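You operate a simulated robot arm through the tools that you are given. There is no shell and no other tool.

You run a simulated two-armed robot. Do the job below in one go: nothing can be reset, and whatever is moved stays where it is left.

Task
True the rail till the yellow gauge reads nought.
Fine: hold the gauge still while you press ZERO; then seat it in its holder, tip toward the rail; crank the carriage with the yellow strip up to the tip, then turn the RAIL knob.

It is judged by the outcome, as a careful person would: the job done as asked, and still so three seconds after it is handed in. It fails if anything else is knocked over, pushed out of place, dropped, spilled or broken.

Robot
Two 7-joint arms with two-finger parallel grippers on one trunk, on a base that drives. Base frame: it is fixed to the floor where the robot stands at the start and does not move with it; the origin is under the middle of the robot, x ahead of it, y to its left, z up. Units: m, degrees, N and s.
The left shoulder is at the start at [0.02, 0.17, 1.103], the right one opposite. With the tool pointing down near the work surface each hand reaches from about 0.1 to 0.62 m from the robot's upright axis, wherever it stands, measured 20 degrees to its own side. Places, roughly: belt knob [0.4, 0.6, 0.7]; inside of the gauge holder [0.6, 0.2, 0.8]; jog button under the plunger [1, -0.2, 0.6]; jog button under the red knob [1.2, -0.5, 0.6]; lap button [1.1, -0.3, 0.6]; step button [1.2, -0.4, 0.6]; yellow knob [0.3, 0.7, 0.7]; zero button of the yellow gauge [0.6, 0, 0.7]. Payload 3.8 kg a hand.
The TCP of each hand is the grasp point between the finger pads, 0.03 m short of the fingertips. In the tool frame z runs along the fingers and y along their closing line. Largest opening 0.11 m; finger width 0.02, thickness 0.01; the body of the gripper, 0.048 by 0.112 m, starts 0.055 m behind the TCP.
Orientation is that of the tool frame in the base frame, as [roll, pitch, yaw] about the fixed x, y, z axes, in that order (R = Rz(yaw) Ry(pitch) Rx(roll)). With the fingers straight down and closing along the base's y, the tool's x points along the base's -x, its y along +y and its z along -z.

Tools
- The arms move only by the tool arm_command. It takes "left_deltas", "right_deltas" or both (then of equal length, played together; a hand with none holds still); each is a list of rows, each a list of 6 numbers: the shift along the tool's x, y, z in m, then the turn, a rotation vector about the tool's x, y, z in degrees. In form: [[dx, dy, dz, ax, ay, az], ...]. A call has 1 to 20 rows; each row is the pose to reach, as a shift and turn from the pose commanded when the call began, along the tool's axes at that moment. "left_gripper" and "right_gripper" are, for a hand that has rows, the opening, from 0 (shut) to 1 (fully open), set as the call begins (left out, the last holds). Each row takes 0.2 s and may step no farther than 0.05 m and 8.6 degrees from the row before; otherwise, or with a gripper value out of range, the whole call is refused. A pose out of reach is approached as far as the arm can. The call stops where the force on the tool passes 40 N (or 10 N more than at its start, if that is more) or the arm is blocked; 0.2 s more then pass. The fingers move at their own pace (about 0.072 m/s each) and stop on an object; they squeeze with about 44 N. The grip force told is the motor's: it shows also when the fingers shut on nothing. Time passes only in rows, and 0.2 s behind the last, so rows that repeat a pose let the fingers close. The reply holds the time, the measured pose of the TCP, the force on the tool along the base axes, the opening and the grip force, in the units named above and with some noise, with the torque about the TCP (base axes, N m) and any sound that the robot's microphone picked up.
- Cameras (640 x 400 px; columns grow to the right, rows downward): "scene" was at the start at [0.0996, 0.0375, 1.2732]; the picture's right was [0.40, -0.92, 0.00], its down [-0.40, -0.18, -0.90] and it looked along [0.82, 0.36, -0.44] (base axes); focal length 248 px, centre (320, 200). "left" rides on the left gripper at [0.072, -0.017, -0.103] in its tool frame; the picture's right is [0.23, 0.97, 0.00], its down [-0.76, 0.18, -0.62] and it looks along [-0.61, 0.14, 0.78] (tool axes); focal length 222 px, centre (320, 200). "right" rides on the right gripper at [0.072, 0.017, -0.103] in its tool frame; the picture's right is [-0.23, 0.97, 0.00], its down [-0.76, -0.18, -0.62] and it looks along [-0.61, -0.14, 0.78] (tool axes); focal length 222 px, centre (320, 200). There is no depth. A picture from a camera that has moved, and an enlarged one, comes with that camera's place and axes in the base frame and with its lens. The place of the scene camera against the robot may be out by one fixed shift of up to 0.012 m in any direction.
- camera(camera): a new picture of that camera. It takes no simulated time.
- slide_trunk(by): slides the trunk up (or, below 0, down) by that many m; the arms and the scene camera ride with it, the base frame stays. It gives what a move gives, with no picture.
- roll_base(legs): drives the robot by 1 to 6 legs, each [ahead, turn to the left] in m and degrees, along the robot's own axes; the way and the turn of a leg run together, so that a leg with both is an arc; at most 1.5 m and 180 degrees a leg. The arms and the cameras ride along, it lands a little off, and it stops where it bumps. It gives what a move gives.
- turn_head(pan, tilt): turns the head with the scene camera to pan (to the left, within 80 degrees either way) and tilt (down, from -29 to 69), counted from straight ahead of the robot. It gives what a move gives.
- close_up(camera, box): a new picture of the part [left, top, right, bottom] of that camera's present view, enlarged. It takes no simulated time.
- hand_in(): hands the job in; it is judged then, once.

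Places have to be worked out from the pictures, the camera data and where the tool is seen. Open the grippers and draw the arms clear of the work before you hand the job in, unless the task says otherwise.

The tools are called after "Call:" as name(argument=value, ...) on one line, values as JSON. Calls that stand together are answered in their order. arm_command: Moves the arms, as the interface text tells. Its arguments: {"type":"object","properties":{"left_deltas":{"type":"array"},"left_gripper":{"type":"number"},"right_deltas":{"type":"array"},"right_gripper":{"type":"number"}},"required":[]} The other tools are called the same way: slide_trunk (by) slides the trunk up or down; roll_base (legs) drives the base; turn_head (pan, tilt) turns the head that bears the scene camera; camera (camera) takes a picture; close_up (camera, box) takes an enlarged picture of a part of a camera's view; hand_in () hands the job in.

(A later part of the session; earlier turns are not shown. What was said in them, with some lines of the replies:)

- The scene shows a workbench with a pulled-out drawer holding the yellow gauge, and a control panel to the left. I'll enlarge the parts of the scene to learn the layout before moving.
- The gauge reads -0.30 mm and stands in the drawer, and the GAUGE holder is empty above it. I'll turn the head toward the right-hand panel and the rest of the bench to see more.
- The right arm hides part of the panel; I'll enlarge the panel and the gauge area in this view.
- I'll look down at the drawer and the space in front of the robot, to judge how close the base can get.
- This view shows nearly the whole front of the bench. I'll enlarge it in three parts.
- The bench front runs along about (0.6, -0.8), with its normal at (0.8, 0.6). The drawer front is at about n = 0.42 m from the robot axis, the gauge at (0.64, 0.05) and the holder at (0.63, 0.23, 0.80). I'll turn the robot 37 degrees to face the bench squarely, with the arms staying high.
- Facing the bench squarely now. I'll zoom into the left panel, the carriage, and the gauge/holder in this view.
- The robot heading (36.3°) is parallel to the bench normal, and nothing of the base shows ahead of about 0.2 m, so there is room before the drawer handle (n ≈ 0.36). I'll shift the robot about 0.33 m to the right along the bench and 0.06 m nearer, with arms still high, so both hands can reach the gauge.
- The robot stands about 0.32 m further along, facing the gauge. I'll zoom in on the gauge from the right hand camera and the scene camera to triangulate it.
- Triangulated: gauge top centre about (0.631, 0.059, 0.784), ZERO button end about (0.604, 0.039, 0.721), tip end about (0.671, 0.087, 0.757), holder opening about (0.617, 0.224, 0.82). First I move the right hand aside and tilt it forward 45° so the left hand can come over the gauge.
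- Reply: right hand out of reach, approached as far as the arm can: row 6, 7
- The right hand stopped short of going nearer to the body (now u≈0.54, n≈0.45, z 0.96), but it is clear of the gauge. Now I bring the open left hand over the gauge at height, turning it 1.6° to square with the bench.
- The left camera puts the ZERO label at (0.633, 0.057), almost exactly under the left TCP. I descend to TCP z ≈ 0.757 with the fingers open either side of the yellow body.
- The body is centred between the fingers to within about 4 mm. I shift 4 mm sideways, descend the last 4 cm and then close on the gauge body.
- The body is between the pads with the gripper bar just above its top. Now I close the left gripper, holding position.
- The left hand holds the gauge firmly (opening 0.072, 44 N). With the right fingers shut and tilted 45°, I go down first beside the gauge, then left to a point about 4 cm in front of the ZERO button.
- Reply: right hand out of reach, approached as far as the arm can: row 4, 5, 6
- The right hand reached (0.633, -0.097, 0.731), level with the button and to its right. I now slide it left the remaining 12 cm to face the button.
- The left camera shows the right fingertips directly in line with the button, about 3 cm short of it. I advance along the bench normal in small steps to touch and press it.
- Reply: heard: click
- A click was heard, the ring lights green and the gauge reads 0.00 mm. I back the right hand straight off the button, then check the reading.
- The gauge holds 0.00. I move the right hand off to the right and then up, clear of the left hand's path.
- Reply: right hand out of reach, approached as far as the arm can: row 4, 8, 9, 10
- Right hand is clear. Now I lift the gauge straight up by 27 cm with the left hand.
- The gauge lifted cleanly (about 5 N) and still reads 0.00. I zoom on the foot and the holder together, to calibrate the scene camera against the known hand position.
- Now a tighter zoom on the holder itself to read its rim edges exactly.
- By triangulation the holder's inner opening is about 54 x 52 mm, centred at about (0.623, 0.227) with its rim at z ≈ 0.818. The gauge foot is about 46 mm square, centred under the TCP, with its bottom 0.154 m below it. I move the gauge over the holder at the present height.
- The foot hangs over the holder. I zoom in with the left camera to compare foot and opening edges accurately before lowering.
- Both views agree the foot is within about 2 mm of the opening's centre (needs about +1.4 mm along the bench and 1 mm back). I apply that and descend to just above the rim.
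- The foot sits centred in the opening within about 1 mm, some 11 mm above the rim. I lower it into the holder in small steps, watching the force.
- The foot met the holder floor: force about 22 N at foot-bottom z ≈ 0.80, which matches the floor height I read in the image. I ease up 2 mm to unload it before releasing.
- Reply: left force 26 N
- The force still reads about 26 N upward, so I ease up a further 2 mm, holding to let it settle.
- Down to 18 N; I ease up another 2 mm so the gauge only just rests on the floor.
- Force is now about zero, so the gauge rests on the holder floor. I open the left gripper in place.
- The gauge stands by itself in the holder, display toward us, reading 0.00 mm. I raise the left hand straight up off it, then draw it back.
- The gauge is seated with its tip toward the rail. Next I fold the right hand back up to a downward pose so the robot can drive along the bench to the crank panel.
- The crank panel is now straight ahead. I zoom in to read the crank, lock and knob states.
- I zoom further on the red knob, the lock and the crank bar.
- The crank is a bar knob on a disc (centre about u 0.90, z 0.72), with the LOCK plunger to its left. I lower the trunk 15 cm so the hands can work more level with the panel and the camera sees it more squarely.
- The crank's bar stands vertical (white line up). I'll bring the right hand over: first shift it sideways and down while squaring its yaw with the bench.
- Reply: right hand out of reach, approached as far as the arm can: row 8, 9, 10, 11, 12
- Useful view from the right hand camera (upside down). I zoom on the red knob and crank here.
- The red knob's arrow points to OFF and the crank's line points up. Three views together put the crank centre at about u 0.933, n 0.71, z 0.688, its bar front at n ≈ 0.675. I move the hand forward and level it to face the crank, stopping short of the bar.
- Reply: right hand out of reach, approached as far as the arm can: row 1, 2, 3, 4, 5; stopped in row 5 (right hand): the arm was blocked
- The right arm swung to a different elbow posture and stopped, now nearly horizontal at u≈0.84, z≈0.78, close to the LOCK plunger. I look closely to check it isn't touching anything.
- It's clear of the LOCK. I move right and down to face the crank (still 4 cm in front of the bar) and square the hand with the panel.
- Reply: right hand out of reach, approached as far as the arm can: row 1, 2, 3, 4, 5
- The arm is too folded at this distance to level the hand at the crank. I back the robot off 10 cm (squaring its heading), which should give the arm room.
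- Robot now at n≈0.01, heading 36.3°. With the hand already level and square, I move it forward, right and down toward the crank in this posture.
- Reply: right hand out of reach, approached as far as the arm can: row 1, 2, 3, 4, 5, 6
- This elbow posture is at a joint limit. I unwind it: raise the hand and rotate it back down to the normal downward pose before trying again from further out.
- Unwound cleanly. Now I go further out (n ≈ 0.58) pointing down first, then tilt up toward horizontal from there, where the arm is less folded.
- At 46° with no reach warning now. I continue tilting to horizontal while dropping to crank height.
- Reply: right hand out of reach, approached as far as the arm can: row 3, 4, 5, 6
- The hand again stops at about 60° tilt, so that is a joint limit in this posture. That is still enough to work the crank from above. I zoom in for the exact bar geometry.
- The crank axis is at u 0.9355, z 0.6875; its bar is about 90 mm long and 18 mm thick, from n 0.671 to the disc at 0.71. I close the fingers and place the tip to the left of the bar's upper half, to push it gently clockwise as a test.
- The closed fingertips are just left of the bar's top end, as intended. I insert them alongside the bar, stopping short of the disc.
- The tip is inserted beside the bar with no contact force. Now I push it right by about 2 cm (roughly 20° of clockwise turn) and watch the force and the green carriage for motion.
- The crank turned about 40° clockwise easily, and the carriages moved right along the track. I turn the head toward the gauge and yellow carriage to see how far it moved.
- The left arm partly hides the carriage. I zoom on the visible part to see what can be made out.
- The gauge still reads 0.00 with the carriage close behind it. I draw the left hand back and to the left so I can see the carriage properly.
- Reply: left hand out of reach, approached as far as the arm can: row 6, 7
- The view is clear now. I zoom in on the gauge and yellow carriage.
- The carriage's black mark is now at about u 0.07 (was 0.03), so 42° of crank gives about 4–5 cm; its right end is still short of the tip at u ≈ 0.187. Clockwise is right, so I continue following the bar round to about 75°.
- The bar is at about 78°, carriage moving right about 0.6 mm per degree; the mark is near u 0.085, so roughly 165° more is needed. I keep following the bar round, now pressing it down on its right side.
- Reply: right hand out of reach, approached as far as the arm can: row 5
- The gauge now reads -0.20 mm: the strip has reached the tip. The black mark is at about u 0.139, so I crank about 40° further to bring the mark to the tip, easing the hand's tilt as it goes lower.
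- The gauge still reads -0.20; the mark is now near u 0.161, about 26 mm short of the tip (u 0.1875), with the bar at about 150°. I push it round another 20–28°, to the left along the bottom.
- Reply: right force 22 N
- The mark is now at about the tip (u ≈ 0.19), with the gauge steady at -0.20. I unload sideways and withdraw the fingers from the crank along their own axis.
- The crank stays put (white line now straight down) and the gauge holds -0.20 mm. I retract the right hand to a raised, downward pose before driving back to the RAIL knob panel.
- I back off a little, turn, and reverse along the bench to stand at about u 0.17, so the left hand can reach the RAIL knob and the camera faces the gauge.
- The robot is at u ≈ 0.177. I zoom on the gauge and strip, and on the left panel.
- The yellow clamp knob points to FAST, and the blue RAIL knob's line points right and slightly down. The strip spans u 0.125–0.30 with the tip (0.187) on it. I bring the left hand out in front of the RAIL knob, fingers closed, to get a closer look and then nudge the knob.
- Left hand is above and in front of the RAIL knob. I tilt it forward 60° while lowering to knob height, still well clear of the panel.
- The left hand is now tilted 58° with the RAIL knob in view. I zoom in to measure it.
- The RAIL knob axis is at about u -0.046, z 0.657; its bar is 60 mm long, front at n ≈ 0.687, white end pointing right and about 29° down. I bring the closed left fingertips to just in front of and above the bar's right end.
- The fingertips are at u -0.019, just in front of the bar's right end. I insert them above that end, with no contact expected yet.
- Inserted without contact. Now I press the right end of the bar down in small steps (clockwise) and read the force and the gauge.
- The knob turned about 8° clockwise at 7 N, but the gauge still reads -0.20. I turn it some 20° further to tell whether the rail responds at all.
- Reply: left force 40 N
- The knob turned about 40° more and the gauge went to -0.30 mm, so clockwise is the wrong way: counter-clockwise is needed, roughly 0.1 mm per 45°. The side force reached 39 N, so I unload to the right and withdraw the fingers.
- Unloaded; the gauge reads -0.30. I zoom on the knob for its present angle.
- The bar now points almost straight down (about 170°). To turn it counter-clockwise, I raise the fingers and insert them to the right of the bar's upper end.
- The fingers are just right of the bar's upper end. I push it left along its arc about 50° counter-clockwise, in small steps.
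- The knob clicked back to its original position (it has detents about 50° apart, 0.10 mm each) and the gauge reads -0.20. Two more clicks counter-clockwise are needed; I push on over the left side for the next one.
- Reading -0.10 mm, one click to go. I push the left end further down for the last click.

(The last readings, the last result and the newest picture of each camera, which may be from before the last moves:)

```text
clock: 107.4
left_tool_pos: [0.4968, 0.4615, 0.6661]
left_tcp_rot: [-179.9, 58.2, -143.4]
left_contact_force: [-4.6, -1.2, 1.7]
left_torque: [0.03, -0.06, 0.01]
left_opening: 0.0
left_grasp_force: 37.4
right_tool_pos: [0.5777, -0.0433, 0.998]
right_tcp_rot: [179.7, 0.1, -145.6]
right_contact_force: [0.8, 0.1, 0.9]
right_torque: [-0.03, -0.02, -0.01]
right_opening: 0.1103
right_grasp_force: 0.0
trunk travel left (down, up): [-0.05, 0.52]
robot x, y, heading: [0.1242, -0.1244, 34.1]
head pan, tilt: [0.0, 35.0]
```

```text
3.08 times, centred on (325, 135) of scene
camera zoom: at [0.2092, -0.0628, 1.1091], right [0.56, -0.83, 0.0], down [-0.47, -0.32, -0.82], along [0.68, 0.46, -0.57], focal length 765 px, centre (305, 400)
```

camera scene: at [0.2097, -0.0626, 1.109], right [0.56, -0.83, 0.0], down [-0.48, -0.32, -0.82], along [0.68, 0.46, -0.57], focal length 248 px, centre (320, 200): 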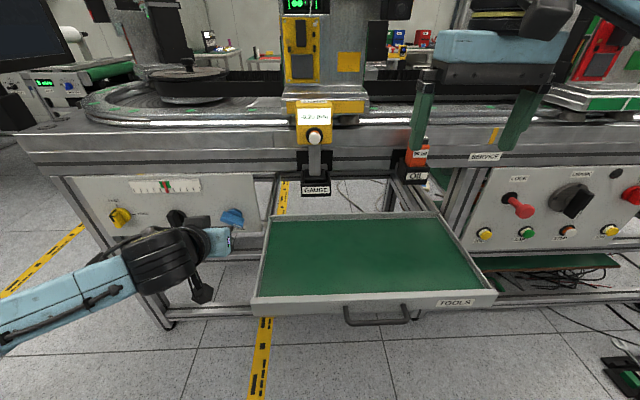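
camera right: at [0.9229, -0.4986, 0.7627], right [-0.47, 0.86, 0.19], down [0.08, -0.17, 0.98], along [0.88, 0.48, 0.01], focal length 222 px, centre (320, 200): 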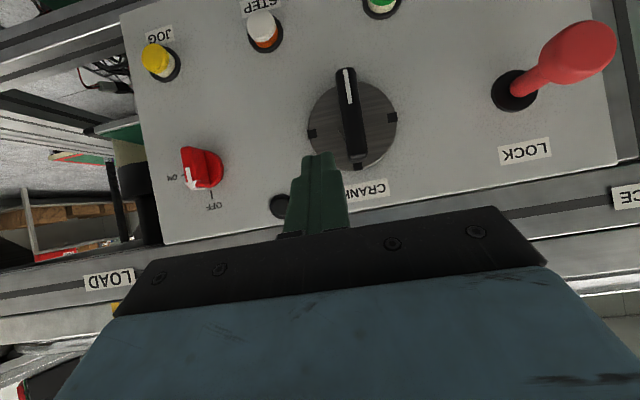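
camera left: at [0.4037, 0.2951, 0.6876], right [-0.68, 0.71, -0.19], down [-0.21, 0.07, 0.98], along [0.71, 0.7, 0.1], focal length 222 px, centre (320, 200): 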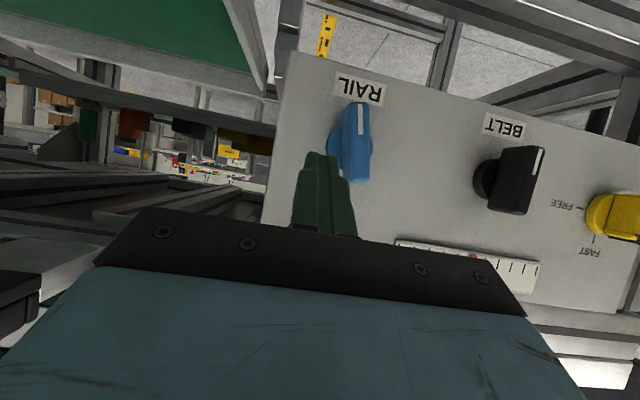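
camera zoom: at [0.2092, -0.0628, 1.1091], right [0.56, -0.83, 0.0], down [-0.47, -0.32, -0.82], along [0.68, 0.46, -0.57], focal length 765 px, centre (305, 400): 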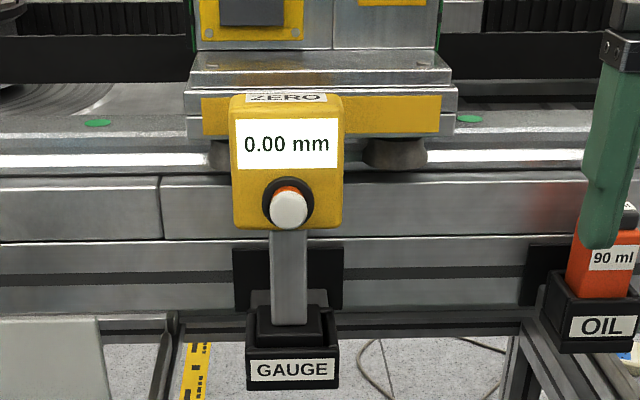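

The gauge reads 0.00 mm. I withdraw the left fingers straight back and up, away from the knob.

Call:
arm_command(left_deltas=[[-0.001, 0.001, -0.008, 0, 0, 0], [-0.002, 0.001, -0.03, 0, 0, 0], [-0.002, 0.001, -0.06, 0, 0, 0], [-0.002, 0.001, -0.1, 0, 0, 0]], left_gripper=0)

Call:
camera(camera="left")

Call:
close_up(camera="scene", box=[260, 70, 390, 200])

```text
clock: 108.4
left_tool_pos: [0.4303, 0.4126, 0.7203]
left_tcp_rot: [-179.9, 58.1, -143.5]
left_contact_force: [0.0, -0.9, 0.4]
left_torque: [-0.04, 0.02, -0.01]
left_opening: 0.0
left_grasp_force: 38.2
right_tool_pos: [0.5782, -0.0426, 0.9974]
right_tcp_rot: [179.7, 0.1, -145.7]
right_contact_force: [0.5, -0.3, -0.4]
right_torque: [0.0, -0.02, -0.02]
right_opening: 0.11
right_grasp_force: 0.1
trunk travel left (down, up): [-0.05, 0.52]
robot x, y, heading: [0.1207, -0.1232, 34.0]
head pan, tilt: [0.0, 35.0]
```

```text
taken
camera left: at [0.3384, 0.3242, 0.7142], right [-0.67, 0.71, -0.19], down [-0.21, 0.07, 0.98], along [0.71, 0.7, 0.1], focal length 222 px, centre (320, 200)
```

left: 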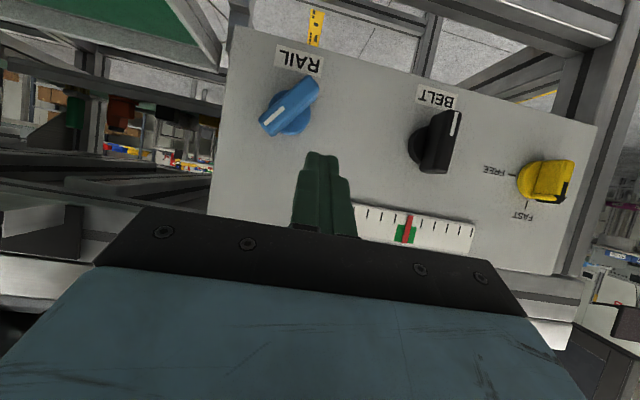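

```text
3.08 times, centred on (325, 135) of scene
camera zoom: at [0.2097, -0.0627, 1.109], right [0.56, -0.83, 0.0], down [-0.48, -0.32, -0.82], along [0.68, 0.46, -0.57], focal length 765 px, centre (305, 400)
```

zoom: 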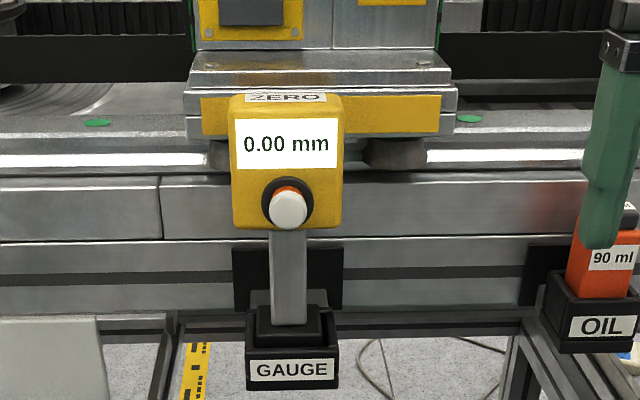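

The gauge holds 0.00 mm with nothing touching the knob. I draw the left arm back and up, opening its gripper.

Call:
arm_command(left_deltas=[[-0.002, 0, -0.035, 0, 0, 0], [-0.015, 0, -0.068, 0, 8, 0], [-0.03, 0, -0.1, 0, 16, 0], [-0.045, 0, -0.132, 0, 24, 0], [-0.06, 0, -0.164, 0, 32.5, 0], [-0.073, 0, -0.197, 0, 41, 0], [-0.085, 0, -0.229, 0, 49.5, 0], [-0.097, 0, -0.2606, 0, 58, 0]], left_gripper=1)

Call:
roll_base(legs=[[-0.15, 0]])

Call:
camera(camera="scene")

```text
clock: 110.2
left_tool_pos: [0.293, 0.312, 0.941]
left_tcp_rot: [-179.9, 0.1, -143.4]
left_contact_force: [-0.7, -0.4, 0.1]
left_torque: [0.02, 0.01, -0.03]
left_opening: 0.1099
left_grasp_force: 0.1
right_tool_pos: [0.5773, -0.0431, 0.9977]
right_tcp_rot: [179.6, 0.1, -145.6]
right_contact_force: [-0.4, 0.6, -0.7]
right_torque: [-0.01, 0.03, -0.02]
right_opening: 0.1099
right_grasp_force: 0.0
trunk travel left (down, up): [-0.05, 0.52]
robot x, y, heading: [0.1245, -0.128, 34.0]
head pan, tilt: [0.0, 35.0]
```

```text
clock: 111.6
left_tool_pos: [0.1683, 0.2276, 0.9414]
left_tcp_rot: [-179.9, 0.2, -143.6]
left_contact_force: [0.2, -0.9, -0.5]
left_torque: [0.03, -0.03, 0.01]
left_opening: 0.11
left_grasp_force: 0.0
right_tool_pos: [0.4528, -0.1277, 0.9993]
right_tcp_rot: [179.6, 0.1, -145.5]
right_contact_force: [-0.5, -0.5, -0.5]
right_torque: [-0.02, -0.02, 0.01]
right_opening: 0.11
right_grasp_force: 0.0
trunk travel left (down, up): [-0.05, 0.52]
robot x, y, heading: [0.0026, -0.209, 33.9]
head pan, tilt: [0.0, 35.0]
```

```text
taken
camera scene: at [0.0845, -0.1471, 1.1091], right [0.56, -0.83, 0.0], down [-0.47, -0.32, -0.82], along [0.68, 0.46, -0.57], focal length 248 px, centre (320, 200)
```

scene: 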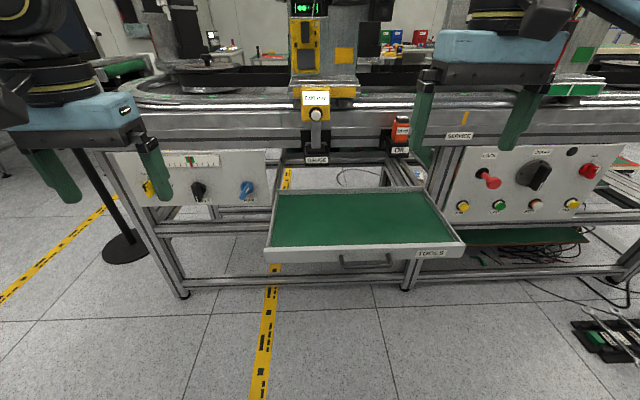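

Arms are clear of the work. I make a final check of the gauge, holder, strip and panels.

Call:
close_up(camera="scene", box=[260, 60, 410, 170])

Call:
close_up(camera="scene", box=[100, 140, 300, 250])

Call:
close_up(camera="scene", box=[440, 110, 620, 230])

```text
3.64 times, centred on (335, 115) of scene
camera zoom: at [0.0845, -0.1471, 1.1091], right [0.56, -0.83, 0.0], down [-0.47, -0.32, -0.82], along [0.68, 0.46, -0.57], focal length 904 px, centre (266, 509)
```

zoom: 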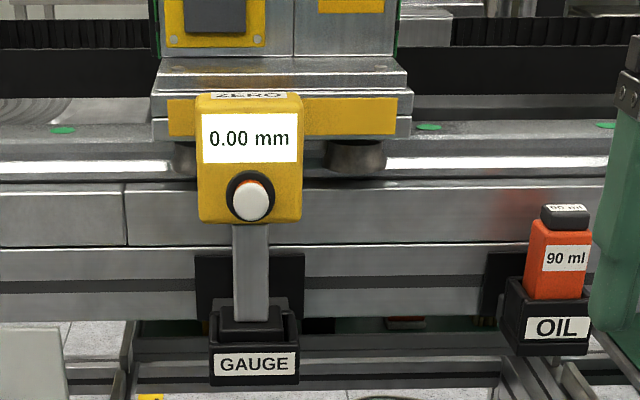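

```text
3.20 times, centred on (200, 195) of scene
camera zoom: at [0.0845, -0.1471, 1.1091], right [0.56, -0.83, 0.0], down [-0.47, -0.32, -0.82], along [0.68, 0.46, -0.57], focal length 795 px, centre (704, 216)
```

zoom: 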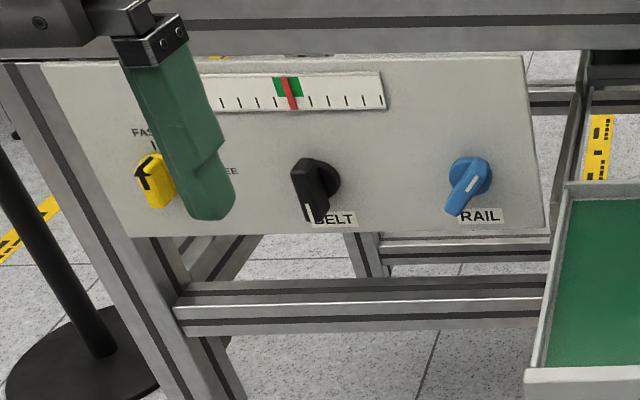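

```text
3.33 times, centred on (530, 170) of scene
camera zoom: at [0.0845, -0.1471, 1.1091], right [0.56, -0.83, 0.0], down [-0.47, -0.32, -0.82], along [0.68, 0.46, -0.57], focal length 828 px, centre (-380, 300)
```

zoom: 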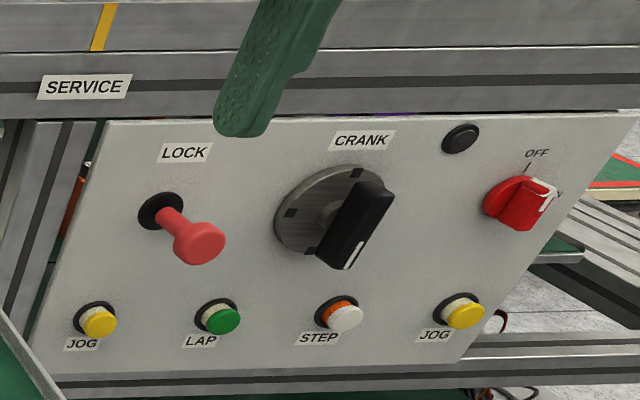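

All is as wanted: the zeroed gauge is seated with its tip against the yellow strip and reads 0.00 mm, the RAIL knob sits on its click, the other controls are untouched, and both grippers are open and clear. I hand in.

Call:
hand_in()

```text
The job is handed in.
```

The rail is trued: the yellow gauge reads 0.00 mm, and the job is handed in.

- **Zeroing:** I held the gauge with the left hand while the right pressed ZERO. It clicked, and the reading went from -0.30 to 0.00 mm.
- **Seating:** The gauge stands in its holder with the tip toward the rail.
- **Carriage:** Half a turn of the crank clockwise brought the yellow strip onto the tip. The gauge then read -0.20 mm. I judge the strip's black centre mark to be about 2 cm past the tip, but the tip is well within the strip.
- **RAIL knob:** It moves in clicks of 0.10 mm. I first turned it one click the wrong way (to -0.30), then three clicks back to 0.00 mm. The reading held after I let go.

I did not touch the other knobs, buttons or the LOCK plunger; the yellow knob is still at FAST and the red one at OFF. The other carriages moved along with the yellow one when I cranked. Both grippers are open and the arms are clear of the bench.
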